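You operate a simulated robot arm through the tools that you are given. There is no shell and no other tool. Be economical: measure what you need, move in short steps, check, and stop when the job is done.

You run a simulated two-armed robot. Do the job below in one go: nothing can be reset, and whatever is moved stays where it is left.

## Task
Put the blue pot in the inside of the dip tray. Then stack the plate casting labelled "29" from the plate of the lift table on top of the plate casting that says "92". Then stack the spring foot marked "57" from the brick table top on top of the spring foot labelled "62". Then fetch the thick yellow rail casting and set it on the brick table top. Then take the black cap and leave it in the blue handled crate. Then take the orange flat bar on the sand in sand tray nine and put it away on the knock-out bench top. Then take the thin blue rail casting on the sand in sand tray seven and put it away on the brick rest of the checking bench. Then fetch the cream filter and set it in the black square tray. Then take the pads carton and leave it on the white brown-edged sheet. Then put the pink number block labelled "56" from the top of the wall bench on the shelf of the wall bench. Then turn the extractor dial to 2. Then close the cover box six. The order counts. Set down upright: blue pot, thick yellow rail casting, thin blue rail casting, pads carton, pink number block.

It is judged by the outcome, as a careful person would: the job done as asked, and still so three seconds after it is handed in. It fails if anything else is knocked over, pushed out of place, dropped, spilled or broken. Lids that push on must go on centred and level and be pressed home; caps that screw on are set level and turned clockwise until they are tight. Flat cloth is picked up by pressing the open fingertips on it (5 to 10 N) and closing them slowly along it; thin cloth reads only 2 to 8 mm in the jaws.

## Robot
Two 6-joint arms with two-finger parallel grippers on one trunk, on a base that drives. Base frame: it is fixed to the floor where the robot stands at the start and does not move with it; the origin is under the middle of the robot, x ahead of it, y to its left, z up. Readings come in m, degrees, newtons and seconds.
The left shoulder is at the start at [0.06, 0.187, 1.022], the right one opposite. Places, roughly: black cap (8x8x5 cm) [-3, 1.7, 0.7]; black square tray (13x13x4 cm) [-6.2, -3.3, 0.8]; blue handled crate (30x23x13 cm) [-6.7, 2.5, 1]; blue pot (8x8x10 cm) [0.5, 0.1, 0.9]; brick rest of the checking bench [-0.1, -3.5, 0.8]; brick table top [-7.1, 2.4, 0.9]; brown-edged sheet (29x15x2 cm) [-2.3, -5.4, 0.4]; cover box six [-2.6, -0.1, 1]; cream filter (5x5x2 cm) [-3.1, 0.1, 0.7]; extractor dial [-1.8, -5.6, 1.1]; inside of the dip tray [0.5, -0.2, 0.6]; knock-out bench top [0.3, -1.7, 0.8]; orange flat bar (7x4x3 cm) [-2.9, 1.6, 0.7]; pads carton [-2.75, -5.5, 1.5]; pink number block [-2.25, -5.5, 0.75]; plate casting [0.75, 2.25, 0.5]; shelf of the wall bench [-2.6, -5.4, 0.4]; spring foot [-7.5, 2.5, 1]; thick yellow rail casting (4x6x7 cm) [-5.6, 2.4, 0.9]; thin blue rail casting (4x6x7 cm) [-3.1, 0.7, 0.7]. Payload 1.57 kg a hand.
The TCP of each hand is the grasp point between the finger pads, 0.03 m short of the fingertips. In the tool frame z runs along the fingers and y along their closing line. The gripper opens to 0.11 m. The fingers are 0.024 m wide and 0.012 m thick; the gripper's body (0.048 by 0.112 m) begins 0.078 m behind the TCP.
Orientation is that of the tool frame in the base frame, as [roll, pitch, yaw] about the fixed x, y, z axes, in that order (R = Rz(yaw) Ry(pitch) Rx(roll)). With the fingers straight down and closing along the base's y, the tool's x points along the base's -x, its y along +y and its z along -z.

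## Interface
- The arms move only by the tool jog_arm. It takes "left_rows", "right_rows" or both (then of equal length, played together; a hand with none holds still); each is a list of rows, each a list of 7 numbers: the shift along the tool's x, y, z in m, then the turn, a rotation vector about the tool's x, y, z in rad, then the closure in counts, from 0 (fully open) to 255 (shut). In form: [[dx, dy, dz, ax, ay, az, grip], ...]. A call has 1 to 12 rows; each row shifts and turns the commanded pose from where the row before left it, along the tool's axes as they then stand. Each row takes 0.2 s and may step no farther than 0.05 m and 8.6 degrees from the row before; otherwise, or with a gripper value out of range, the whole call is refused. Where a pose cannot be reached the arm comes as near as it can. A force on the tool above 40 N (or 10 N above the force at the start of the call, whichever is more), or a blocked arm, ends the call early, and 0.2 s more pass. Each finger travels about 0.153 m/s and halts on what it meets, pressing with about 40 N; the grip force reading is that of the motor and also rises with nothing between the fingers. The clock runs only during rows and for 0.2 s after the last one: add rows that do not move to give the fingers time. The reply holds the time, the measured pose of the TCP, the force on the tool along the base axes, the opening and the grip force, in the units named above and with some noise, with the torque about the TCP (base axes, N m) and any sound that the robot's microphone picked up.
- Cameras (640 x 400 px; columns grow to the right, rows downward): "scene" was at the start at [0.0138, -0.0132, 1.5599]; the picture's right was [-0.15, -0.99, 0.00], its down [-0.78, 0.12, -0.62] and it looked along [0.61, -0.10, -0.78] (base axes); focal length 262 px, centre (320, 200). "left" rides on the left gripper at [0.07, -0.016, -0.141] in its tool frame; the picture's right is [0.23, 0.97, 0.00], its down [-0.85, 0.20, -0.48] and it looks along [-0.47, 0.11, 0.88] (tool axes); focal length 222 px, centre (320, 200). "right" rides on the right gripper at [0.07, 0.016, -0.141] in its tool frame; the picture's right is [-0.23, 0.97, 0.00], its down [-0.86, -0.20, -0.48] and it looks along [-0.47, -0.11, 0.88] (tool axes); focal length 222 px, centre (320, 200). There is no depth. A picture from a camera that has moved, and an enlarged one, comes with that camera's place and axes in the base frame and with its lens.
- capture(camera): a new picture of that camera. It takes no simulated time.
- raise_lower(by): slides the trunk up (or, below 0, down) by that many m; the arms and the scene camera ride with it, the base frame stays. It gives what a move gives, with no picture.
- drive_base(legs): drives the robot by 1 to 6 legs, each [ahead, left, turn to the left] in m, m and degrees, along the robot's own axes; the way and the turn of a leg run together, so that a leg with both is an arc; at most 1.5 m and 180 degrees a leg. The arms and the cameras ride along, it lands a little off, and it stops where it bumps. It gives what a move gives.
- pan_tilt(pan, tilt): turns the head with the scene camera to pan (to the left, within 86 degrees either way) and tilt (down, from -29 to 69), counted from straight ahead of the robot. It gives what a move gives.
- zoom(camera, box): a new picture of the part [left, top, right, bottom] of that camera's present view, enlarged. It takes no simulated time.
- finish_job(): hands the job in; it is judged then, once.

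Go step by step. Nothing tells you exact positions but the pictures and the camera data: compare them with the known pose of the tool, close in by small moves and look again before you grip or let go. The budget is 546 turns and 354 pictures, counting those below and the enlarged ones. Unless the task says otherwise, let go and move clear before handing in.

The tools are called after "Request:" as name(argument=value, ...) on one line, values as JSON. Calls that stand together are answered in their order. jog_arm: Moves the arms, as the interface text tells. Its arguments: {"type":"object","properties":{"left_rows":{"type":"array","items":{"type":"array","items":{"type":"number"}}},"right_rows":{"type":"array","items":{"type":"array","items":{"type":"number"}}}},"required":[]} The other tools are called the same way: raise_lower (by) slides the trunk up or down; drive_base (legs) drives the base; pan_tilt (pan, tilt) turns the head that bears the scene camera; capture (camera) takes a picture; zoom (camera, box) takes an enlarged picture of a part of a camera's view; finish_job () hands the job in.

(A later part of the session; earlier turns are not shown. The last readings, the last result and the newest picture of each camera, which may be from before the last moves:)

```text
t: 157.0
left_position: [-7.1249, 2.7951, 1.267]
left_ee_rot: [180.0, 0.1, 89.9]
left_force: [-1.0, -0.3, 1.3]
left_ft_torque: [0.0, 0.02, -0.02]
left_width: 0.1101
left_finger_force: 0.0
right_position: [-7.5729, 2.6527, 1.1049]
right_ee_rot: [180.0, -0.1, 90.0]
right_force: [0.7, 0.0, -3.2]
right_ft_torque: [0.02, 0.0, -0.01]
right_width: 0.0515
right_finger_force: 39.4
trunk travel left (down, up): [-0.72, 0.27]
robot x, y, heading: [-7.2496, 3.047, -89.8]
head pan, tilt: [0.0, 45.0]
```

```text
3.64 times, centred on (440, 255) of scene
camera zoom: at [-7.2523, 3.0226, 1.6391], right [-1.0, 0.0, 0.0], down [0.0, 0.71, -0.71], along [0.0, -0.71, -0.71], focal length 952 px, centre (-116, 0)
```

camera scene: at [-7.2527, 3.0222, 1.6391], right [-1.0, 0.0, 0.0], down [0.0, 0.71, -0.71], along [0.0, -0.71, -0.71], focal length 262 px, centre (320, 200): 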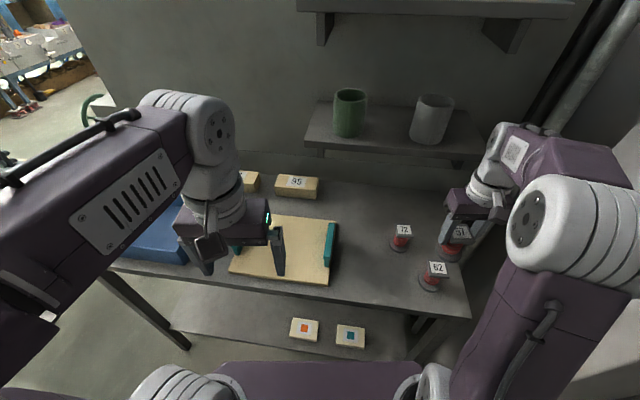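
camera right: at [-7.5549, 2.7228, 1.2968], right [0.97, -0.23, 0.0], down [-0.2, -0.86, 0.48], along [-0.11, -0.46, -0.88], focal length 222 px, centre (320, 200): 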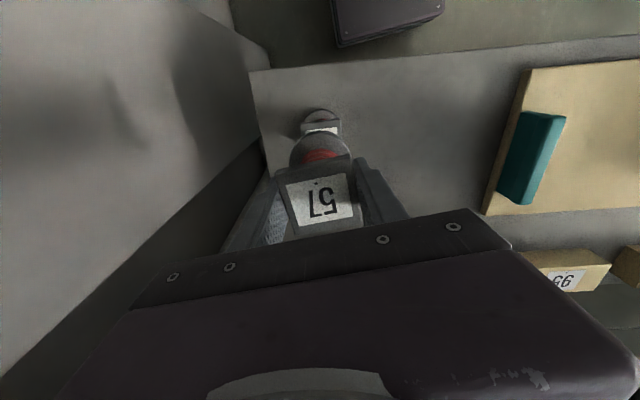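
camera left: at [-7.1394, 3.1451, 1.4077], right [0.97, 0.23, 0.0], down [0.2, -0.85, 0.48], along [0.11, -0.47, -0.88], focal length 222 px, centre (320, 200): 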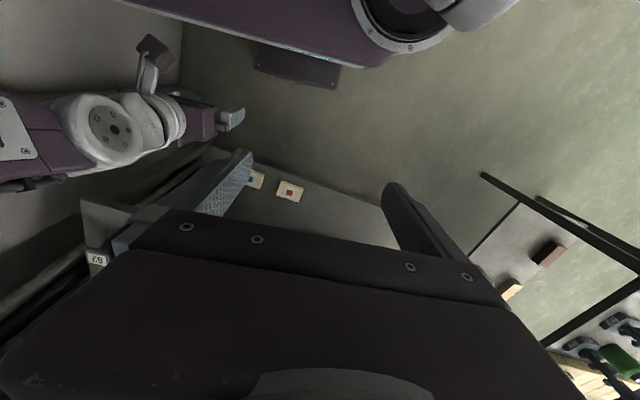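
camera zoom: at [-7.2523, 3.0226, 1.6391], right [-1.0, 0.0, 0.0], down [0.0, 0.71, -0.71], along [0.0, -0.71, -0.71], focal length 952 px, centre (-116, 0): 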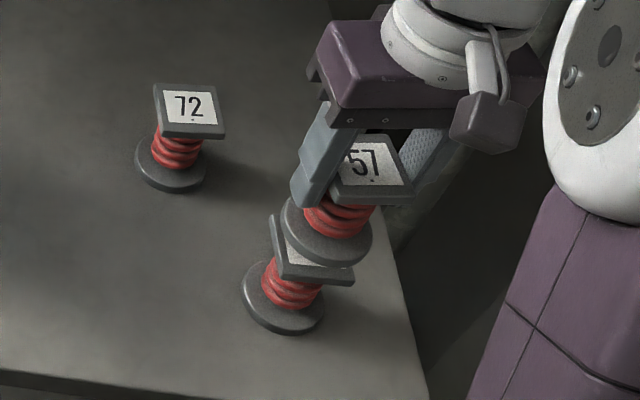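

Request:
jog_arm(right_rows=[[0, 0, 0.006, 0, 0, 0, 160], [0, 0, 0.004, 0, 0, 0, 160], [0, 0, 0, 0, 0, 0, 160]])

Request:
jog_arm(right_rows=[[0, 0, 0.003, 0, 0, 0, 160], [0, 0, 0, 0, 0, 0, 160]])

Request:
jog_arm(right_rows=[[0, 0, 0.003, 0, 0, 0, 160], [0, 0, 0, 0, 0, 0, 160]])

Request:
zoom(camera="scene", box=[380, 200, 500, 310])

```text
t: 157.8
left_position: [-7.125, 2.7947, 1.2661]
left_ee_rot: [179.9, 0.0, 90.0]
left_force: [-0.3, -0.2, -0.9]
left_ft_torque: [0.0, 0.0, 0.0]
left_width: 0.1102
left_finger_force: 0.2
right_position: [-7.5724, 2.6535, 1.0947]
right_ee_rot: [180.0, -0.1, 89.9]
right_force: [-0.5, 0.0, -2.8]
right_ft_torque: [0.04, 0.03, 0.04]
right_width: 0.0516
right_finger_force: 40.6
trunk travel left (down, up): [-0.72, 0.27]
robot x, y, heading: [-7.2518, 3.0468, -90.0]
head pan, tilt: [0.0, 45.0]
```

```text
t: 158.4
left_position: [-7.1254, 2.7941, 1.2672]
left_ee_rot: [-179.9, 0.2, 89.9]
left_force: [0.0, -0.6, -1.2]
left_ft_torque: [0.0, 0.03, -0.02]
left_width: 0.1102
left_finger_force: 0.0
right_position: [-7.572, 2.6544, 1.092]
right_ee_rot: [180.0, -0.2, 90.0]
right_force: [-0.2, -0.7, -3.5]
right_ft_torque: [-0.01, 0.01, 0.02]
right_width: 0.052
right_finger_force: 40.1
trunk travel left (down, up): [-0.72, 0.27]
robot x, y, heading: [-7.251, 3.0442, -90.1]
head pan, tilt: [0.0, 45.0]
```

```text
t: 159.0
left_position: [-7.1257, 2.7949, 1.2679]
left_ee_rot: [-179.9, 0.2, 90.0]
left_force: [0.3, 0.4, 0.7]
left_ft_torque: [-0.02, 0.01, -0.03]
left_width: 0.1099
left_finger_force: 0.1
right_position: [-7.5724, 2.6535, 1.0883]
right_ee_rot: [180.0, -0.2, 90.0]
right_force: [-0.6, -0.1, -3.1]
right_ft_torque: [-0.01, -0.02, 0.02]
right_width: 0.0516
right_finger_force: 40.1
trunk travel left (down, up): [-0.72, 0.27]
robot x, y, heading: [-7.2519, 3.0503, -90.1]
head pan, tilt: [0.0, 45.0]
```

```text
3.64 times, centred on (440, 255) of scene
camera zoom: at [-7.2526, 3.0221, 1.6391], right [-1.0, 0.0, 0.0], down [0.0, 0.71, -0.71], along [0.0, -0.71, -0.71], focal length 952 px, centre (-116, 0)
```

zoom: 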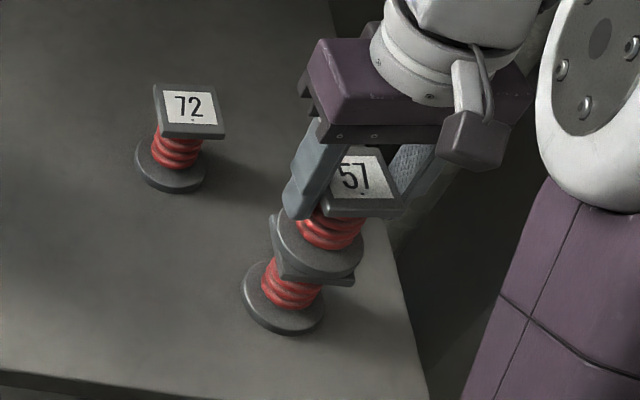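

Request:
jog_arm(right_rows=[[0, 0, 0.002, 0, 0, 0, 160], [0, 0, 0, 0, 0, 0, 160]])

Request:
jog_arm(right_rows=[[0, 0, 0.002, 0, 0, 0, 160], [0, 0, 0, 0, 0, 0, 160]])

Request:
zoom(camera="right", box=[240, 80, 400, 240])

```text
t: 159.6
left_position: [-7.1259, 2.7945, 1.2661]
left_ee_rot: [180.0, 0.1, 89.9]
left_force: [0.2, 0.2, -0.2]
left_ft_torque: [-0.02, 0.02, 0.03]
left_width: 0.1099
left_finger_force: 0.0
right_position: [-7.572, 2.6543, 1.0867]
right_ee_rot: [180.0, -0.3, 90.0]
right_force: [0.2, 0.9, -3.8]
right_ft_torque: [-0.02, 0.02, -0.03]
right_width: 0.0517
right_finger_force: 39.8
trunk travel left (down, up): [-0.72, 0.27]
robot x, y, heading: [-7.248, 3.04, -90.2]
head pan, tilt: [0.0, 45.0]
```

```text
t: 160.2
left_position: [-7.125, 2.7955, 1.267]
left_ee_rot: [180.0, 0.2, 89.9]
left_force: [-0.4, -0.2, -0.1]
left_ft_torque: [0.03, 0.02, 0.0]
left_width: 0.1099
left_finger_force: 0.1
right_position: [-7.5712, 2.6548, 1.0861]
right_ee_rot: [-179.8, 0.0, 90.0]
right_force: [-3.7, -0.6, 11.9]
right_ft_torque: [0.08, 0.36, -0.01]
right_width: 0.0514
right_finger_force: 39.5
trunk travel left (down, up): [-0.72, 0.27]
robot x, y, heading: [-7.2563, 3.0504, -89.8]
head pan, tilt: [0.0, 45.0]
```

```text
2.50 times, centred on (320, 160) of right
camera zoom: at [-7.5543, 2.7233, 1.2269], right [0.97, -0.23, 0.0], down [-0.2, -0.85, 0.48], along [-0.11, -0.47, -0.88], focal length 555 px, centre (320, 300)
```

zoom: 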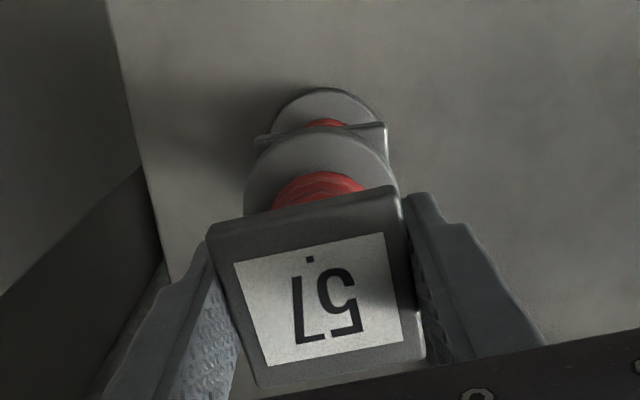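

Request:
jog_arm(right_rows=[[0, 0, -0.004, 0, 0, 0, 160], [0.005, 0, 0, 0, 0, 0, 160], [0, 0, 0.003, 0, 0, 0, 160], [0, 0, 0, 0, 0, 0, 160]])

Request:
jog_arm(right_rows=[[0, 0, 0.0015, 0, 0, 0, 160], [0, 0, 0, 0, 0, 0, 160]])

Request:
zoom(camera="right", box=[240, 80, 400, 240])

```text
t: 161.2
left_position: [-7.1261, 2.7953, 1.266]
left_ee_rot: [179.9, 0.2, 90.0]
left_force: [0.2, -0.2, 0.5]
left_ft_torque: [0.01, 0.0, -0.02]
left_width: 0.1099
left_finger_force: 0.1
right_position: [-7.5707, 2.6603, 1.0864]
right_ee_rot: [180.0, -0.1, 90.1]
right_force: [-0.8, 0.7, -0.3]
right_ft_torque: [0.0, 0.05, -0.02]
right_width: 0.0516
right_finger_force: 40.1
trunk travel left (down, up): [-0.72, 0.27]
robot x, y, heading: [-7.2515, 3.0433, -90.0]
head pan, tilt: [0.0, 45.0]
```

```text
t: 161.8
left_position: [-7.1239, 2.7958, 1.267]
left_ee_rot: [-179.8, 0.2, 90.1]
left_force: [0.6, -0.2, -1.0]
left_ft_torque: [-0.01, 0.06, 0.0]
left_width: 0.1099
left_finger_force: 0.2
right_position: [-7.5705, 2.6605, 1.0859]
right_ee_rot: [-180.0, 0.1, 89.9]
right_force: [-1.3, 1.4, 10.1]
right_ft_torque: [0.08, 0.09, 0.0]
right_width: 0.0514
right_finger_force: 40.0
trunk travel left (down, up): [-0.72, 0.27]
robot x, y, heading: [-7.2531, 3.0437, -90.1]
head pan, tilt: [0.0, 45.0]
```

```text
2.50 times, centred on (320, 160) of right
camera zoom: at [-7.5537, 2.7288, 1.227], right [0.97, -0.23, 0.0], down [-0.2, -0.86, 0.48], along [-0.11, -0.47, -0.88], focal length 555 px, centre (320, 300)
```

zoom: 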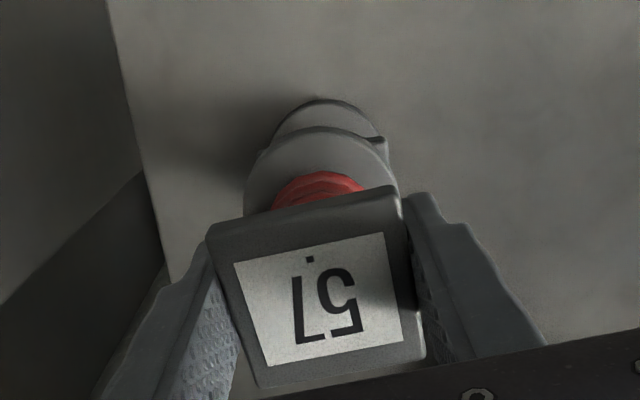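

Request:
jog_arm(right_rows=[[0, 0, -0.001, 0, 0, 0, 160], [0, 0, 0, 0, 0, 0, 130], [0, 0, 0, 0, 0, 0, 60], [0, 0, 0, 0, 0, 0, 60], [0, 0, 0, 0, 0, 0, 60]])

Request:
jog_arm(right_rows=[[0, 0, -0.04, 0, 0, 0, 60], [0, 0, -0.05, 0, 0, 0, 60], [0, 0, -0.02, 0, 0, 0, 60], [0, 0, 0, 0, 0, 0, 60]])

Request:
capture(camera="right")

Request:
zoom(camera="scene", box=[380, 200, 500, 310])

```text
t: 163.0
left_position: [-7.125, 2.796, 1.2678]
left_ee_rot: [180.0, 0.1, 90.0]
left_force: [0.0, -0.7, -0.5]
left_ft_torque: [-0.02, -0.02, 0.01]
left_width: 0.1097
left_finger_force: 0.0
right_position: [-7.5712, 2.6599, 1.0863]
right_ee_rot: [179.9, -0.1, 90.0]
right_force: [0.2, 0.3, 0.2]
right_ft_torque: [-0.01, 0.0, 0.01]
right_width: 0.0843
right_finger_force: 0.0
trunk travel left (down, up): [-0.72, 0.27]
robot x, y, heading: [-7.2517, 3.0471, -89.8]
head pan, tilt: [0.0, 45.0]
```

```text
t: 164.0
left_position: [-7.1233, 2.7941, 1.2666]
left_ee_rot: [179.9, 0.0, 89.9]
left_force: [0.3, 0.6, -0.2]
left_ft_torque: [-0.04, 0.0, -0.01]
left_width: 0.1098
left_finger_force: 0.1
right_position: [-7.5711, 2.6585, 1.1955]
right_ee_rot: [-180.0, -0.1, 90.0]
right_force: [0.0, -0.4, 0.3]
right_ft_torque: [-0.01, 0.0, -0.02]
right_width: 0.0842
right_finger_force: 0.1
trunk travel left (down, up): [-0.72, 0.27]
robot x, y, heading: [-7.2514, 3.0414, -89.8]
head pan, tilt: [0.0, 45.0]
```

```text
259 pictures are left
camera right: at [-7.5537, 2.7275, 1.3366], right [0.97, -0.23, 0.0], down [-0.2, -0.86, 0.48], along [-0.11, -0.46, -0.88], focal length 222 px, centre (320, 200)
```

right: 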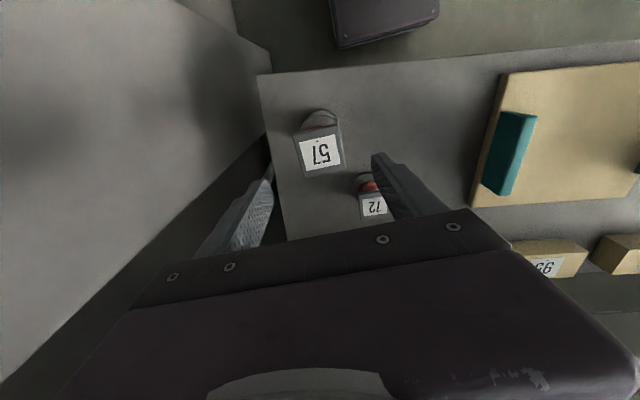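

```text
3.64 times, centred on (440, 255) of scene
camera zoom: at [-7.2524, 3.0224, 1.6391], right [-1.0, 0.0, 0.0], down [0.0, 0.71, -0.71], along [0.0, -0.71, -0.71], focal length 952 px, centre (-116, 0)
```

zoom: 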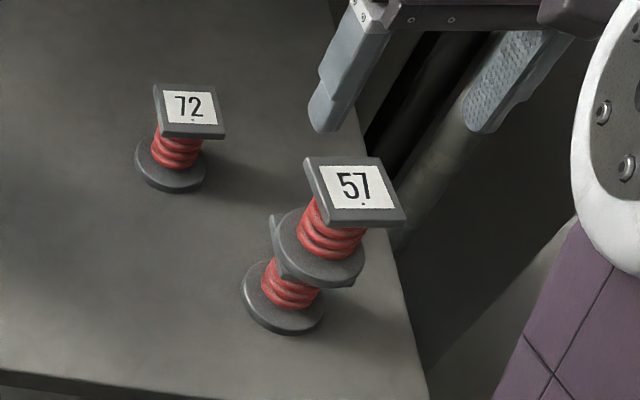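

Request:
jog_arm(right_rows=[[0.05, 0.02, 0, 0, 0, 0, 0], [0.05, 0, 0, 0, 0, 0, 0], [0.05, 0, 0, 0, 0, 0, 0]])

Request:
drive_base(legs=[[-0.4, 0, 0], [0, 0, -90], [-1.15, 0, 0], [-1.15, 0, 0], [0, 1.1, 0]])

Request:
pan_tilt(pan=0, tilt=40)

Request:
capture(camera="scene")

```text
refused: row 1 steps farther than a row can; nothing moved
```

```text
t: 168.1
left_position: [-7.2649, 3.1571, 1.2658]
left_ee_rot: [-179.9, 0.2, 60.5]
left_force: [-0.8, 0.6, -0.4]
left_ft_torque: [-0.03, -0.02, 0.0]
left_width: 0.1098
left_finger_force: 0.0
right_position: [-7.7158, 3.2477, 1.1957]
right_ee_rot: [179.3, 0.7, 61.7]
right_force: [4.4, -6.2, -0.2]
right_ft_torque: [0.93, 0.5, 0.16]
right_width: 0.0841
right_finger_force: 0.0
trunk travel left (down, up): [-0.72, 0.27]
robot x, y, heading: [-7.2525, 3.4354, -119.4]
head pan, tilt: [0.0, 45.0]
stopped in leg 2: the force on the tool passed its limit (the readings are from after the stop); the commanded pose is now the measured one
```

```text
t: 168.8
left_position: [-7.2646, 3.156, 1.2674]
left_ee_rot: [-179.9, 0.1, 60.5]
left_force: [0.0, 0.0, 0.3]
left_ft_torque: [0.0, 0.05, 0.0]
left_width: 0.11
left_finger_force: 0.1
right_position: [-7.7162, 3.2477, 1.1962]
right_ee_rot: [179.3, 0.7, 61.4]
right_force: [2.2, -3.6, 0.1]
right_ft_torque: [0.41, 0.34, 0.05]
right_width: 0.0844
right_finger_force: 0.0
trunk travel left (down, up): [-0.72, 0.27]
robot x, y, heading: [-7.2548, 3.4368, -119.5]
head pan, tilt: [0.0, 40.0]
```

```text
257 pictures are left
camera scene: at [-7.2639, 3.4125, 1.6463], right [-0.87, 0.49, 0.0], down [0.31, 0.56, -0.77], along [-0.38, -0.67, -0.64], focal length 262 px, centre (320, 200)
```

scene: 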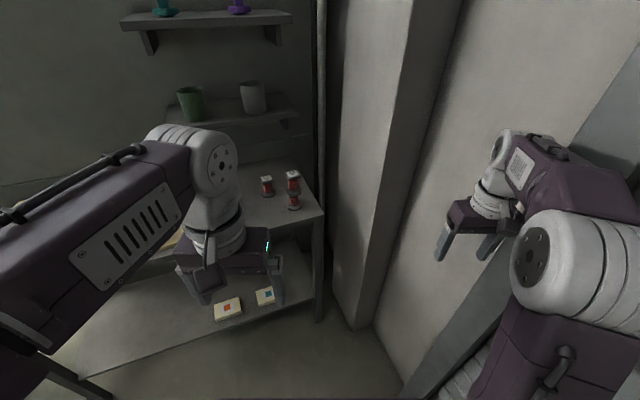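

The right hand brushed the wall because its retract row was refused; nothing was disturbed. I turn back, pull the hand in, and then go on.

Request:
drive_base(legs=[[0, 0, 29]])

Request:
jog_arm(right_rows=[[0.04, 0.03, 0, 0, 0, 0, 0], [0.04, 0.03, 0, 0, 0, 0, 0], [0, 0.05, 0, 0, 0, 0, 0], [0, 0.05, 0, 0, 0, 0, 0], [0, 0.05, 0, 0, 0, 0, 0]])

```text
t: 170.6
left_position: [-7.1264, 3.1878, 1.2666]
left_ee_rot: [-179.8, 0.1, 89.7]
left_force: [0.3, -0.1, 1.4]
left_ft_torque: [0.0, -0.01, -0.03]
left_width: 0.1101
left_finger_force: 0.1
right_position: [-7.567, 3.0462, 1.196]
right_ee_rot: [179.4, 0.8, 90.7]
right_force: [0.3, -1.4, -0.2]
right_ft_torque: [0.03, -0.03, 0.0]
right_width: 0.0842
right_finger_force: 0.0
trunk travel left (down, up): [-0.72, 0.27]
robot x, y, heading: [-7.252, 3.4382, -90.3]
head pan, tilt: [0.0, 40.0]
```

```text
t: 171.8
left_position: [-7.1257, 3.1863, 1.266]
left_ee_rot: [-179.8, 0.3, 89.6]
left_force: [0.4, 0.2, -0.4]
left_ft_torque: [-0.01, 0.03, -0.01]
left_width: 0.1101
left_finger_force: 0.1
right_position: [-7.355, 3.1313, 1.1984]
right_ee_rot: [179.3, 0.7, 90.7]
right_force: [-0.4, -0.4, 0.3]
right_ft_torque: [-0.01, 0.06, 0.02]
right_width: 0.1101
right_finger_force: 0.2
trunk travel left (down, up): [-0.72, 0.27]
robot x, y, heading: [-7.2519, 3.436, -90.1]
head pan, tilt: [0.0, 40.0]
```

Request:
drive_base(legs=[[0, 0.5, 0], [0, 0, -90], [-0.95, 0, 0], [-0.95, 0, 0], [0, 1.08, 0]])

Request:
capture(camera="scene")

```text
t: 192.8
left_position: [-5.1982, 2.15, 1.2666]
left_ee_rot: [179.9, 0.1, -3.2]
left_force: [-0.3, -0.1, 0.0]
left_ft_torque: [0.01, 0.01, 0.01]
left_width: 0.11
left_finger_force: 0.0
right_position: [-5.2419, 2.3831, 1.1986]
right_ee_rot: [179.2, 0.7, -2.2]
right_force: [0.2, -0.1, -0.5]
right_ft_torque: [-0.02, -0.03, -0.03]
right_width: 0.1099
right_finger_force: 0.0
trunk travel left (down, up): [-0.72, 0.27]
robot x, y, heading: [-4.9405, 2.26, 176.7]
head pan, tilt: [0.0, 40.0]
```

```text
256 pictures are left
camera scene: at [-4.9672, 2.2626, 1.6463], right [0.05, 1.0, 0.0], down [0.64, -0.04, -0.77], along [-0.76, 0.04, -0.64], focal length 262 px, centre (320, 200)
```

scene: 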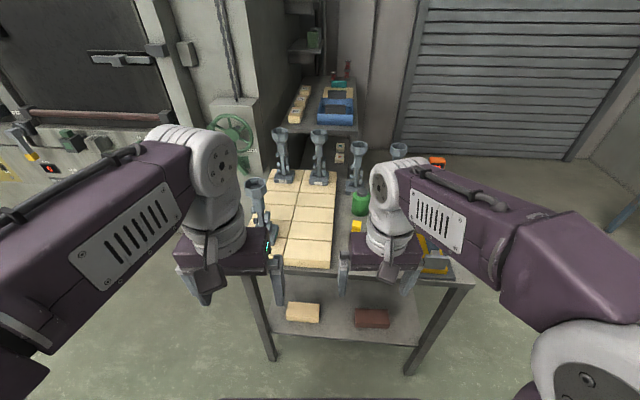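

Request:
zoom(camera="scene", box=[240, 130, 460, 340])

Request:
capture(camera="right")

```text
1.90 times, centred on (350, 235) of scene
camera zoom: at [-4.9672, 2.2626, 1.6463], right [0.05, 1.0, 0.0], down [0.64, -0.04, -0.77], along [-0.76, 0.04, -0.64], focal length 498 px, centre (263, 133)
```

zoom: 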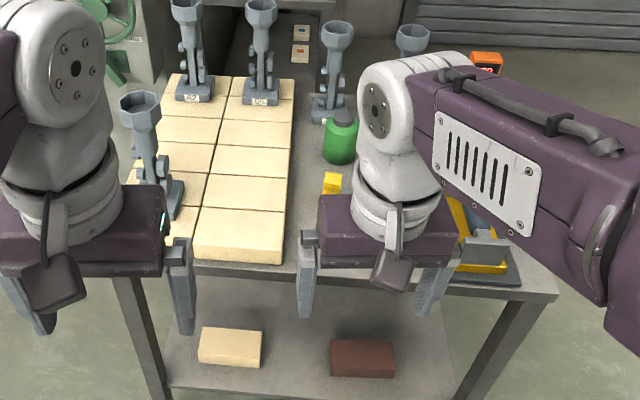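

```text
254 pictures are left
camera right: at [-5.1698, 2.3658, 1.3383], right [-0.26, -0.96, 0.02], down [-0.84, 0.24, 0.49], along [-0.47, 0.12, -0.87], focal length 222 px, centre (320, 200)
```

right: 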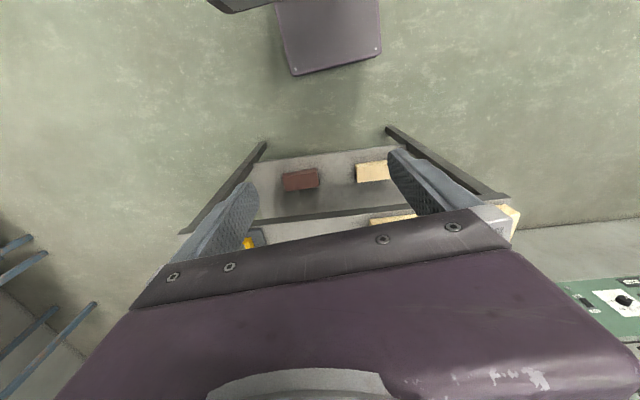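

Request:
drive_base(legs=[[0, 0, 3.3], [0.2, -0.08, 0]])

Request:
capture(camera="right")

Request:
capture(camera="scene")

```text
t: 194.9
left_position: [-5.3915, 2.2136, 1.2667]
left_ee_rot: [-179.8, 0.2, 0.3]
left_force: [1.0, -0.3, -0.1]
left_ft_torque: [0.01, 0.01, -0.02]
left_width: 0.11
left_finger_force: 0.0
right_position: [-5.449, 2.4431, 1.1985]
right_ee_rot: [179.3, 0.8, 1.2]
right_force: [0.6, 0.7, 0.3]
right_ft_torque: [0.0, -0.02, -0.02]
right_width: 0.1099
right_finger_force: 0.0
trunk travel left (down, up): [-0.72, 0.27]
robot x, y, heading: [-5.1404, 2.3402, -179.7]
head pan, tilt: [0.0, 40.0]
```

```text
253 pictures are left
camera right: at [-5.3747, 2.4303, 1.3387], right [-0.21, -0.98, 0.02], down [-0.85, 0.19, 0.49], along [-0.48, 0.09, -0.87], focal length 222 px, centre (320, 200)
```

right: 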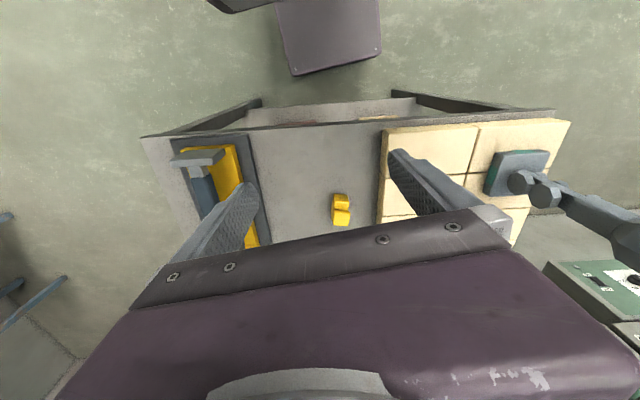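

```text
252 pictures are left
camera scene: at [-5.1661, 2.339, 1.6464], right [0.0, 1.0, 0.0], down [0.64, 0.0, -0.77], along [-0.77, 0.0, -0.64], focal length 262 px, centre (320, 200)
```

scene: 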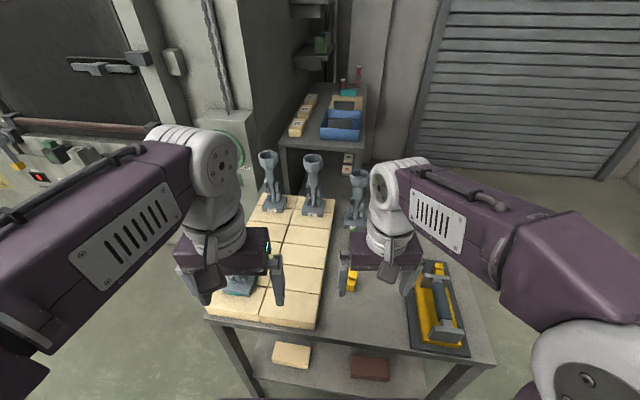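

Request:
jog_arm(right_rows=[[-0.05, 0, 0, 0.012, 0.014, 0.02, 0], [-0.05, 0, 0, 0, 0, 0, 0], [-0.02, 0.01, 0.04, 0, 0, 0, 0], [0, 0, 0, 0, 0, 0, 0]])

Request:
capture(camera="right")

```text
t: 195.9
left_position: [-5.3906, 2.2132, 1.2659]
left_ee_rot: [-179.9, 0.1, 0.2]
left_force: [0.3, 0.6, 0.3]
left_ft_torque: [0.01, -0.02, 0.02]
left_width: 0.1098
left_finger_force: 0.0
right_position: [-5.569, 2.4333, 1.1581]
right_ee_rot: [-179.9, 0.1, 0.0]
right_force: [0.9, 0.6, 0.3]
right_ft_torque: [-0.01, 0.01, 0.01]
right_width: 0.1102
right_finger_force: 0.1
trunk travel left (down, up): [-0.72, 0.27]
robot x, y, heading: [-5.1392, 2.3423, -179.8]
head pan, tilt: [0.0, 40.0]
```

```text
251 pictures are left
camera right: at [-5.4983, 2.4162, 1.3009], right [-0.23, -0.97, 0.0], down [-0.86, 0.2, 0.48], along [-0.47, 0.11, -0.88], focal length 222 px, centre (320, 200)
```

right: 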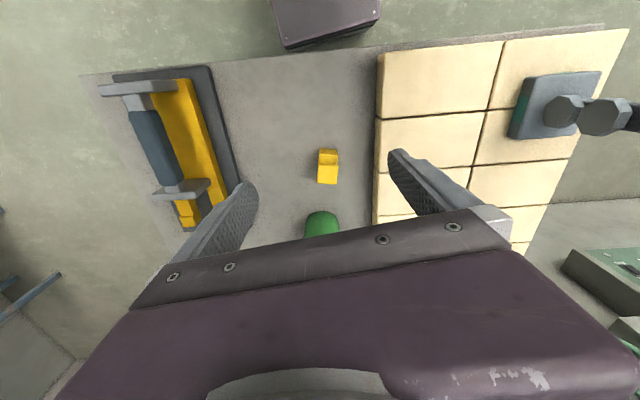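

Request:
zoom(camera="right", box=[280, 120, 380, 240])

Request:
zoom(camera="scene", box=[310, 170, 410, 320])

```text
3.33 times, centred on (330, 180) of right
camera zoom: at [-5.4983, 2.4162, 1.3009], right [-0.23, -0.97, 0.0], down [-0.86, 0.2, 0.48], along [-0.47, 0.11, -0.88], focal length 740 px, centre (287, 267)
```

zoom: 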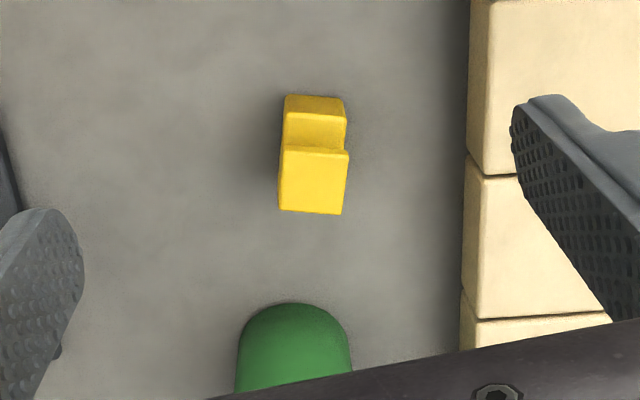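

```text
2.67 times, centred on (360, 245) of scene
camera zoom: at [-5.1668, 2.3393, 1.6464], right [0.0, 1.0, 0.0], down [0.64, 0.0, -0.77], along [-0.77, 0.0, -0.64], focal length 698 px, centre (213, 80)
```

zoom: 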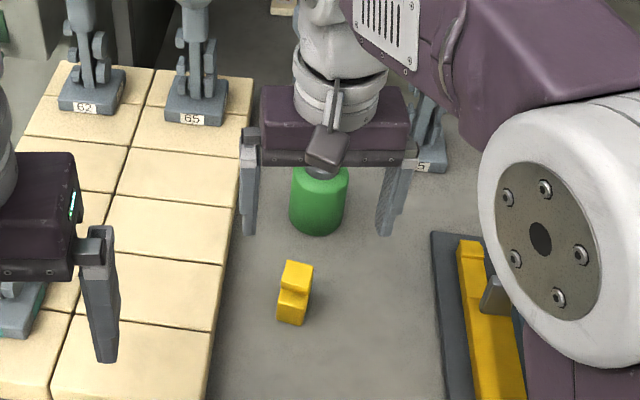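

Request:
jog_arm(right_rows=[[-0.045, 0, 0.02, 0, 0, 0, 0], [-0.005, 0.001, 0.045, 0, 0, 0, 0], [0, 0, 0.045, 0, 0, 0, 0], [0, 0, 0.02, 0, 0, 0, 80], [0, 0, 0, 0, 0, 0, 80]])

Request:
capture(camera="right")

```text
t: 197.1
left_position: [-5.3907, 2.215, 1.267]
left_ee_rot: [-179.9, 0.3, 0.2]
left_force: [0.4, 0.6, -0.8]
left_ft_torque: [-0.02, 0.01, -0.03]
left_width: 0.1104
left_finger_force: 0.1
right_position: [-5.6196, 2.4309, 1.0275]
right_ee_rot: [179.9, -0.2, 0.0]
right_force: [-0.6, -0.6, 0.0]
right_ft_torque: [0.01, 0.03, 0.0]
right_width: 0.0755
right_finger_force: 0.0
trunk travel left (down, up): [-0.72, 0.27]
robot x, y, heading: [-5.141, 2.3436, -179.7]
head pan, tilt: [0.0, 40.0]
```

```text
248 pictures are left
camera right: at [-5.5478, 2.4145, 1.1695], right [-0.23, -0.97, 0.0], down [-0.86, 0.2, 0.48], along [-0.47, 0.11, -0.88], focal length 222 px, centre (320, 200)
```

right: 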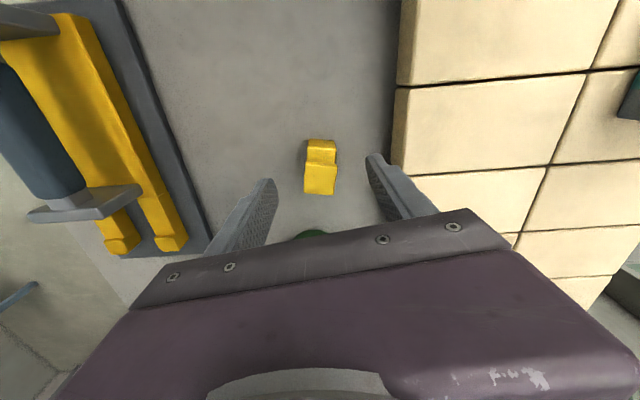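

Request:
jog_arm(right_rows=[[-0.036, -0.008, 0, 0, 0, 0, 80], [0, 0, 0.04, 0, 0, 0, 80], [0, 0, 0.04, 0, 0, 0, 80], [0, 0, 0, 0, 0, 0, 80]])

Request:
capture(camera="right")

Request:
zoom(camera="scene", box=[290, 170, 410, 320])

```text
t: 198.1
left_position: [-5.392, 2.2149, 1.2666]
left_ee_rot: [-179.9, 0.3, 0.3]
left_force: [0.6, 0.0, -1.1]
left_ft_torque: [-0.03, 0.03, 0.0]
left_width: 0.11
left_finger_force: 0.2
right_position: [-5.6548, 2.4406, 0.9476]
right_ee_rot: [179.9, 0.0, 0.0]
right_force: [0.1, -0.1, -0.4]
right_ft_torque: [0.02, 0.03, -0.03]
right_width: 0.0755
right_finger_force: 0.1
trunk travel left (down, up): [-0.72, 0.27]
robot x, y, heading: [-5.1416, 2.3417, -179.6]
head pan, tilt: [0.0, 40.0]
```

```text
247 pictures are left
camera right: at [-5.5851, 2.4246, 1.0886], right [-0.23, -0.97, 0.0], down [-0.86, 0.2, 0.48], along [-0.46, 0.11, -0.88], focal length 222 px, centre (320, 200)
```

right: 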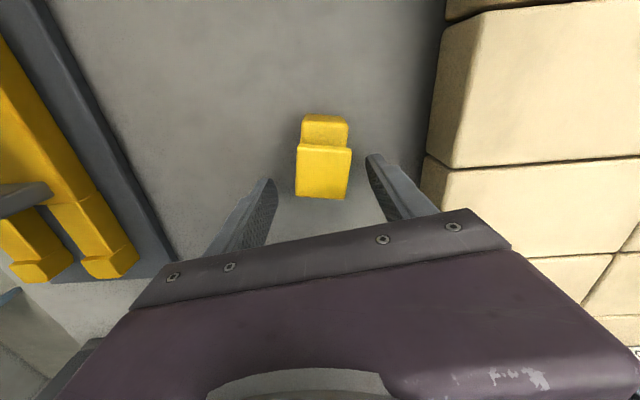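

```text
2.67 times, centred on (350, 245) of scene
camera zoom: at [-5.1682, 2.3398, 1.6463], right [0.0, 1.0, 0.0], down [0.64, 0.0, -0.77], along [-0.77, 0.0, -0.64], focal length 698 px, centre (240, 80)
```

zoom: 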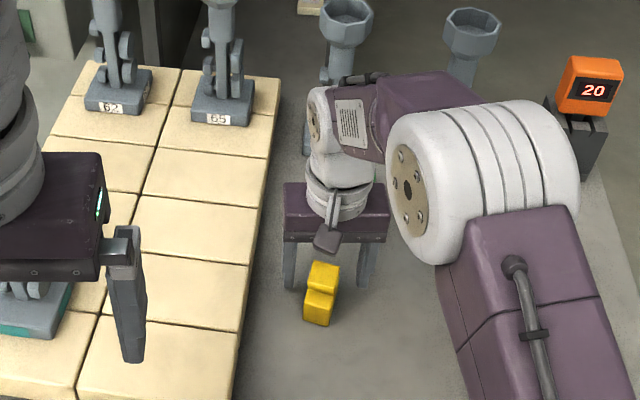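

Request:
jog_arm(right_rows=[[0, 0.01, -0.015, 0, 0, 0, 80], [0.036, 0, 0, 0, 0, 0, 80], [0, 0, 0, 0, 0, 0, 80]])

Request:
capture(camera="right")

Request:
zoom(camera="scene", box=[290, 170, 410, 320])

```text
t: 198.9
left_position: [-5.393, 2.2152, 1.2674]
left_ee_rot: [-179.8, 0.2, 0.2]
left_force: [0.1, 0.0, -0.4]
left_ft_torque: [-0.01, -0.02, 0.01]
left_width: 0.1101
left_finger_force: 0.2
right_position: [-5.6176, 2.4313, 0.9633]
right_ee_rot: [179.9, -0.2, -0.1]
right_force: [0.4, 0.6, -0.4]
right_ft_torque: [-0.01, -0.04, 0.02]
right_width: 0.0753
right_finger_force: 0.1
trunk travel left (down, up): [-0.72, 0.27]
robot x, y, heading: [-5.1415, 2.3417, -179.6]
head pan, tilt: [0.0, 40.0]
```

```text
245 pictures are left
camera right: at [-5.5474, 2.4138, 1.104], right [-0.23, -0.97, 0.0], down [-0.86, 0.2, 0.48], along [-0.46, 0.11, -0.88], focal length 222 px, centre (320, 200)
```

right: 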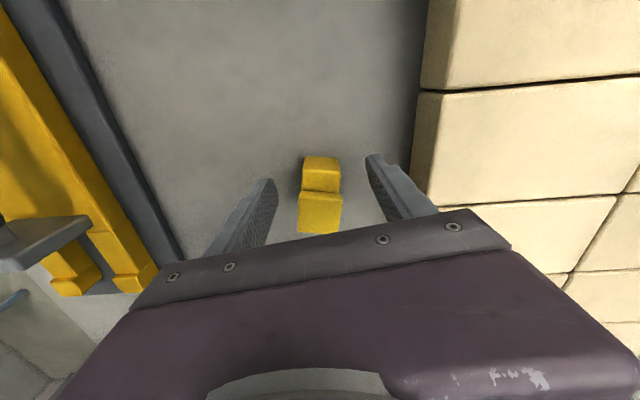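

```text
2.67 times, centred on (350, 245) of scene
camera zoom: at [-5.1686, 2.3397, 1.6463], right [0.0, 1.0, 0.0], down [0.64, 0.0, -0.77], along [-0.77, 0.0, -0.64], focal length 698 px, centre (240, 80)
```

zoom: 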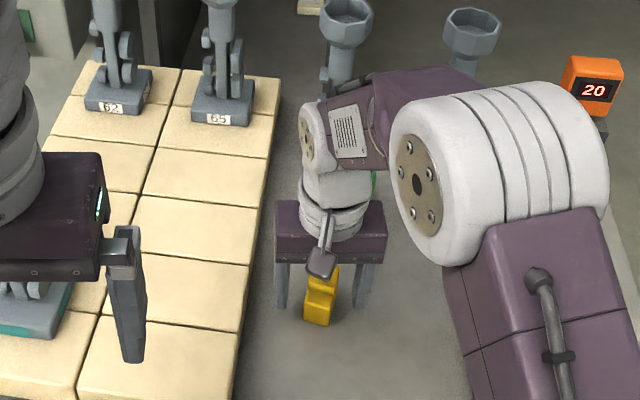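

Request:
jog_arm(right_rows=[[-0.012, -0.002, 0.015, 0, 0, 0, 80], [0, 0, 0.015, 0, 0, 0, 80], [0, 0, 0, 0, 0, 0, 120], [0, 0, 0, 0, 0, 0, 180], [0, 0, 0, 0, 0, 0, 200], [0, 0, 0, 0, 0, 0, 200]])

Request:
capture(camera="right")

```text
t: 200.3
left_position: [-5.3921, 2.214, 1.2655]
left_ee_rot: [-179.8, 0.2, 0.3]
left_force: [0.9, 0.2, 0.1]
left_ft_torque: [-0.01, 0.0, 0.01]
left_width: 0.1101
left_finger_force: 0.0
right_position: [-5.6292, 2.4324, 0.9327]
right_ee_rot: [180.0, 0.0, 0.0]
right_force: [0.7, -0.1, 0.4]
right_ft_torque: [0.05, 0.0, -0.05]
right_width: 0.0318
right_finger_force: 39.6
trunk travel left (down, up): [-0.72, 0.27]
robot x, y, heading: [-5.139, 2.3427, -179.6]
head pan, tilt: [0.0, 40.0]
```

```text
243 pictures are left
camera right: at [-5.5592, 2.4157, 1.0737], right [-0.23, -0.97, 0.0], down [-0.86, 0.2, 0.48], along [-0.46, 0.11, -0.88], focal length 222 px, centre (320, 200)
```

right: 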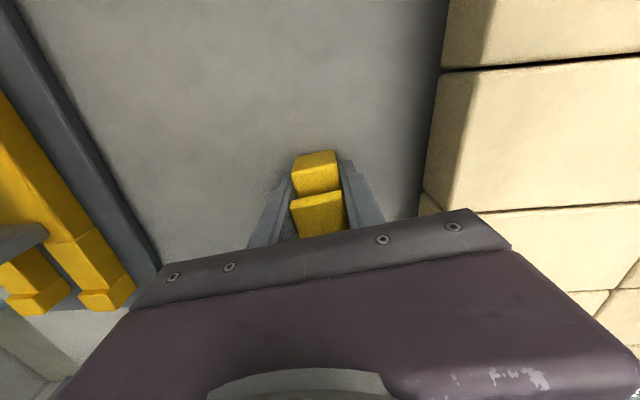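

Request:
jog_arm(right_rows=[[0, 0, -0.05, 0, 0, 0, 200], [0, 0, -0.05, 0, 0, 0, 200], [0, 0, -0.05, 0, 0, 0, 200], [0, 0, -0.05, 0, 0, 0, 200], [0.05, 0, -0.02, 0, 0, 0, 200], [0.05, 0, 0, 0, 0, 0, 200], [0.05, 0, 0, 0, 0, 0, 200], [0, 0, 0, 0, 0, 0, 200]])

Request:
capture(camera="right")

```text
refused: row 5 steps farther than a row can; nothing moved
```

```text
242 pictures are left
camera right: at [-5.5592, 2.4157, 1.0737], right [-0.23, -0.97, 0.0], down [-0.86, 0.2, 0.48], along [-0.46, 0.11, -0.88], focal length 222 px, centre (320, 200)
```

right: 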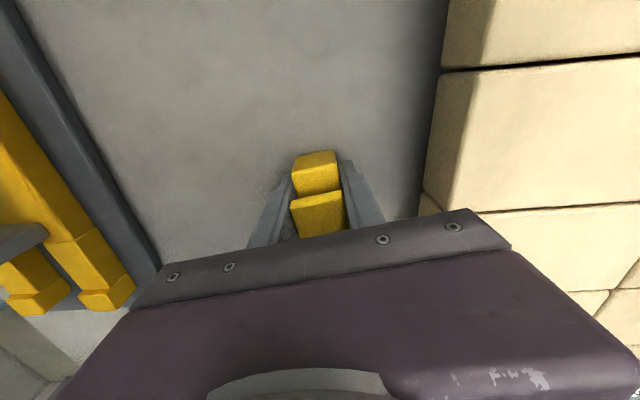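

Request:
jog_arm(right_rows=[[0, 0, -0.05, 0, 0, 0, 200], [0, 0, -0.05, 0, 0, 0, 200], [0, 0, -0.05, 0, 0, 0, 200], [0, 0, -0.05, 0, 0, 0, 200], [0.05, 0, 0, 0, 0, 0, 200], [0.05, 0, 0, 0, 0, 0, 200], [0.05, 0, 0, 0, 0, 0, 200], [0, 0, 0, 0, 0, 0, 200]])

Request:
capture(camera="right")

```text
t: 202.1
left_position: [-5.3921, 2.2139, 1.2662]
left_ee_rot: [-179.9, 0.1, 0.2]
left_force: [-0.4, 0.7, 0.5]
left_ft_torque: [-0.02, -0.02, 0.02]
left_width: 0.1099
left_finger_force: 0.1
right_position: [-5.4831, 2.4313, 1.1359]
right_ee_rot: [179.9, -0.1, 0.0]
right_force: [-0.2, 0.5, -2.8]
right_ft_torque: [-0.01, -0.06, -0.03]
right_width: 0.0318
right_finger_force: 39.3
trunk travel left (down, up): [-0.72, 0.27]
robot x, y, heading: [-5.1431, 2.3393, -179.8]
head pan, tilt: [0.0, 40.0]
```

```text
241 pictures are left
camera right: at [-5.4124, 2.4145, 1.2771], right [-0.23, -0.97, 0.0], down [-0.86, 0.2, 0.48], along [-0.46, 0.11, -0.88], focal length 222 px, centre (320, 200)
```

right: 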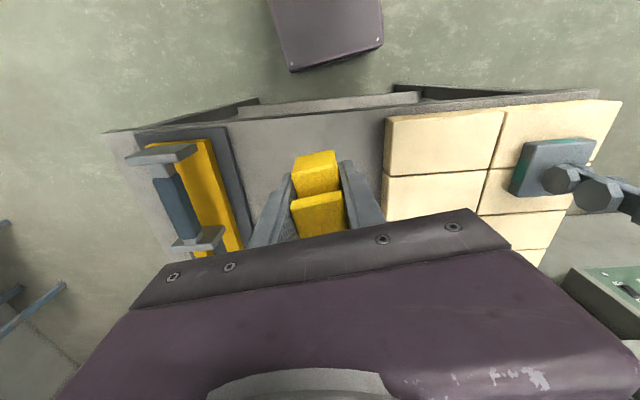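

Request:
drive_base(legs=[[-0.35, 0, 0], [0, -1.07, 0], [0.98, 0, 0], [0.98, 0, 0], [0, 0, 90]])

Request:
capture(camera="scene")

```text
t: 222.8
left_position: [-6.6267, 3.1654, 1.2669]
left_ee_rot: [-179.8, 0.2, 92.2]
left_force: [1.0, -0.1, 0.5]
left_ft_torque: [0.01, 0.02, -0.01]
left_width: 0.1103
left_finger_force: 0.0
right_position: [-6.84, 3.0651, 1.1359]
right_ee_rot: [180.0, -0.1, 92.1]
right_force: [0.2, 0.1, -1.5]
right_ft_torque: [0.04, 0.01, 0.01]
right_width: 0.032
right_finger_force: 40.2
trunk travel left (down, up): [-0.72, 0.27]
robot x, y, heading: [-6.7636, 3.4115, -87.6]
head pan, tilt: [0.0, 40.0]
```

```text
240 pictures are left
camera scene: at [-6.7626, 3.3832, 1.6463], right [-1.0, -0.04, 0.0], down [-0.03, 0.64, -0.77], along [0.03, -0.77, -0.64], focal length 262 px, centre (320, 200)
```

scene: 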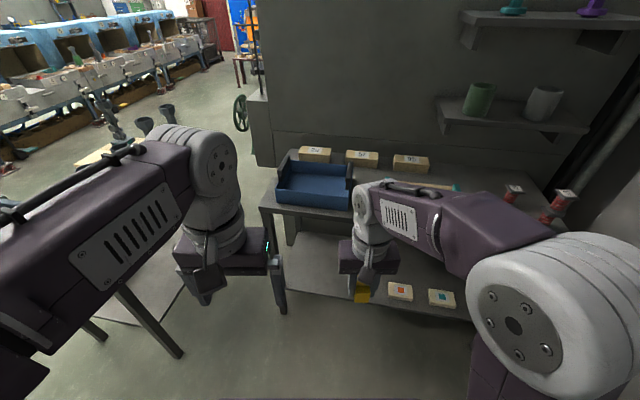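

Request:
drive_base(legs=[[0, 0, -2.4], [0, -0.45, 0], [0.34, 0, 0]])

Request:
capture(camera="right")

Request:
capture(camera="scene")

```text
t: 227.7
left_position: [-7.0881, 2.8218, 1.2689]
left_ee_rot: [-179.9, 0.2, 89.9]
left_force: [0.6, -0.4, -0.8]
left_ft_torque: [-0.02, 0.01, -0.02]
left_width: 0.11
left_finger_force: 0.0
right_position: [-7.3063, 2.7328, 1.1355]
right_ee_rot: [179.9, 0.0, 89.6]
right_force: [0.2, 0.1, -1.5]
right_ft_torque: [0.04, -0.01, -0.01]
right_width: 0.0319
right_finger_force: 39.7
trunk travel left (down, up): [-0.72, 0.27]
robot x, y, heading: [-7.217, 3.0685, -89.9]
head pan, tilt: [0.0, 40.0]
```

```text
239 pictures are left
camera right: at [-7.2887, 2.8005, 1.2776], right [0.97, -0.23, 0.0], down [-0.2, -0.85, 0.48], along [-0.11, -0.46, -0.88], focal length 222 px, centre (320, 200)
```

right: 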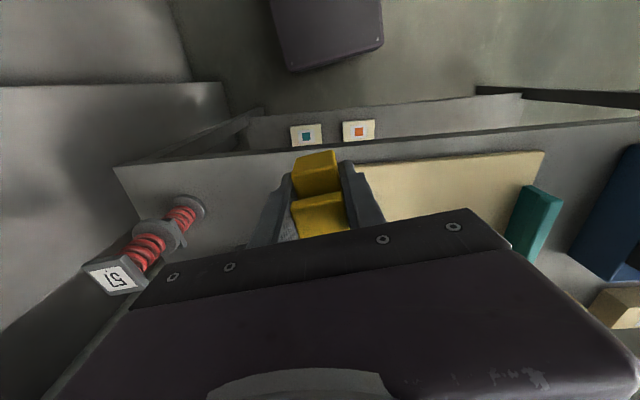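

```text
238 pictures are left
camera scene: at [-7.2155, 3.0452, 1.6464], right [-1.0, 0.0, 0.0], down [0.0, 0.64, -0.77], along [0.0, -0.77, -0.64], focal length 262 px, centre (320, 200)
```

scene: 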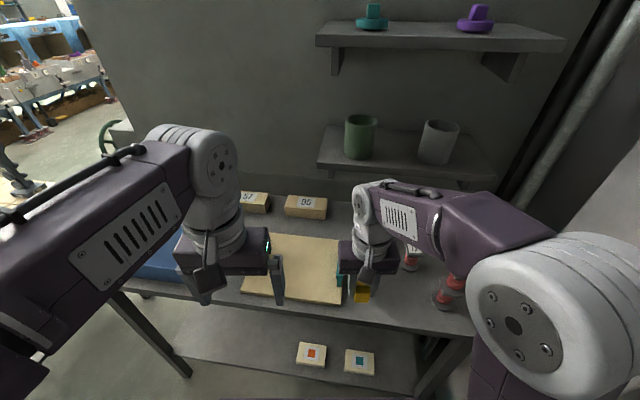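

Request:
raise_lower(by=0.2)

Request:
jog_arm(right_rows=[[-0.04, -0.02, 0, 0, 0, 0, 200], [-0.04, -0.02, 0, 0, 0, 0, 200], [-0.04, -0.02, 0, 0, 0, 0, 200], [-0.05, 0, 0, 0, 0, 0, 200], [0, 0, 0.05, 0, 0, 0, 200], [0, 0, 0.05, 0, 0, 0, 200], [0, 0, 0.05, 0, 0, 0, 200], [0, 0, 0, 0, 0, 0, 200]])

Request:
capture(camera="right")

Request:
capture(camera="scene")

```text
t: 229.8
left_position: [-7.0893, 2.8187, 1.4665]
left_ee_rot: [-179.9, 0.2, 89.9]
left_force: [0.6, -0.2, 1.1]
left_ft_torque: [-0.02, -0.02, -0.01]
left_width: 0.1098
left_finger_force: 0.1
right_position: [-7.3064, 2.7306, 1.3377]
right_ee_rot: [179.9, -0.1, 89.7]
right_force: [0.0, 0.0, -2.5]
right_ft_torque: [0.0, -0.02, 0.0]
right_width: 0.0319
right_finger_force: 40.1
trunk travel left (down, up): [-0.92, 0.07]
robot x, y, heading: [-7.2132, 3.0656, -90.2]
head pan, tilt: [0.0, 40.0]
```

```text
t: 231.7
left_position: [-7.0879, 2.8184, 1.4675]
left_ee_rot: [-179.8, 0.2, 89.8]
left_force: [0.1, -0.1, 0.2]
left_ft_torque: [0.0, 0.05, 0.01]
left_width: 0.1102
left_finger_force: 0.2
right_position: [-7.3693, 2.5594, 1.1858]
right_ee_rot: [-180.0, -0.1, 89.7]
right_force: [-0.7, 0.3, -2.2]
right_ft_torque: [0.01, -0.01, -0.03]
right_width: 0.0319
right_finger_force: 40.0
trunk travel left (down, up): [-0.92, 0.07]
robot x, y, heading: [-7.2144, 3.0693, -90.0]
head pan, tilt: [0.0, 40.0]
```

```text
237 pictures are left
camera right: at [-7.3516, 2.6292, 1.3278], right [0.97, -0.23, 0.0], down [-0.2, -0.85, 0.48], along [-0.11, -0.46, -0.88], focal length 222 px, centre (320, 200)
```

right: 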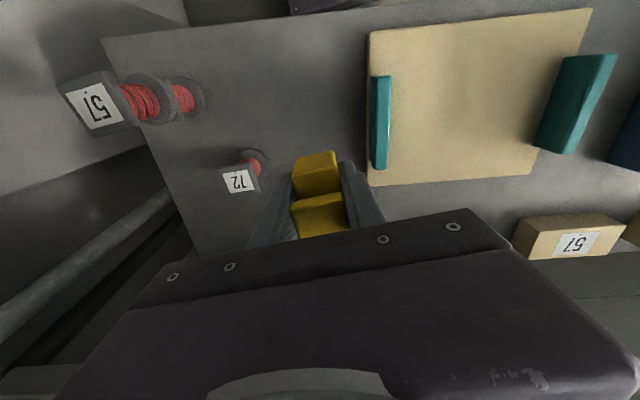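

```text
236 pictures are left
camera scene: at [-7.2153, 3.0429, 1.8463], right [-1.0, 0.0, 0.0], down [0.0, 0.64, -0.77], along [0.0, -0.77, -0.64], focal length 262 px, centre (320, 200)
```

scene: 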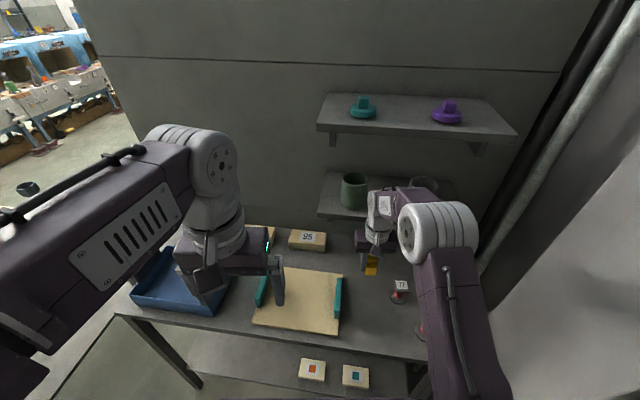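

Request:
jog_arm(right_rows=[[0, 0, 0.05, 0, 0, 0, 200], [0, 0, 0.05, 0, 0, 0, 200], [0, 0, 0.05, 0, 0, 0, 200], [0, 0, 0.035, 0, 0, 0, 200], [0, 0, 0, 0, 0, 0, 200]])

Request:
capture(camera="right")

Request:
capture(camera="scene")

```text
t: 232.8
left_position: [-7.0895, 2.8201, 1.4669]
left_ee_rot: [-179.9, 0.3, 89.8]
left_force: [0.1, -0.3, -0.3]
left_ft_torque: [0.01, 0.01, 0.02]
left_width: 0.1102
left_finger_force: 0.0
right_position: [-7.3695, 2.5625, 0.9993]
right_ee_rot: [179.9, -0.1, 89.7]
right_force: [1.4, -0.2, -2.0]
right_ft_torque: [0.02, 0.01, 0.02]
right_width: 0.0318
right_finger_force: 40.2
trunk travel left (down, up): [-0.92, 0.07]
robot x, y, heading: [-7.2139, 3.0737, -90.1]
head pan, tilt: [0.0, 40.0]
```

```text
235 pictures are left
camera right: at [-7.351, 2.6301, 1.1409], right [0.97, -0.23, 0.0], down [-0.2, -0.85, 0.48], along [-0.11, -0.46, -0.88], focal length 222 px, centre (320, 200)
```

right: 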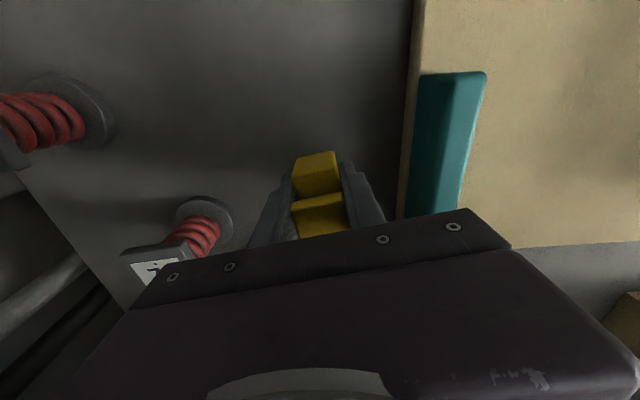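

```text
234 pictures are left
camera scene: at [-7.2155, 3.0431, 1.8463], right [-1.0, 0.0, 0.0], down [0.0, 0.64, -0.77], along [0.0, -0.77, -0.64], focal length 262 px, centre (320, 200)
```

scene: 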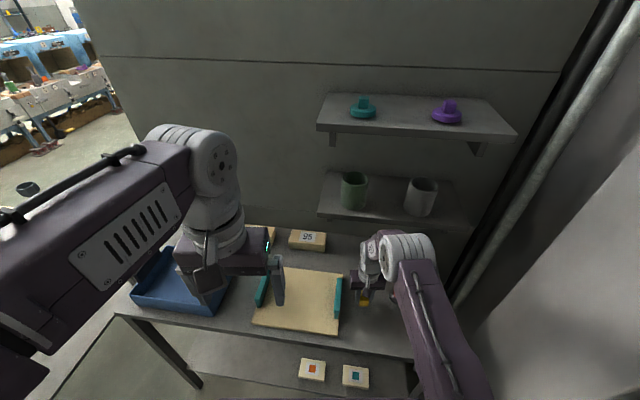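

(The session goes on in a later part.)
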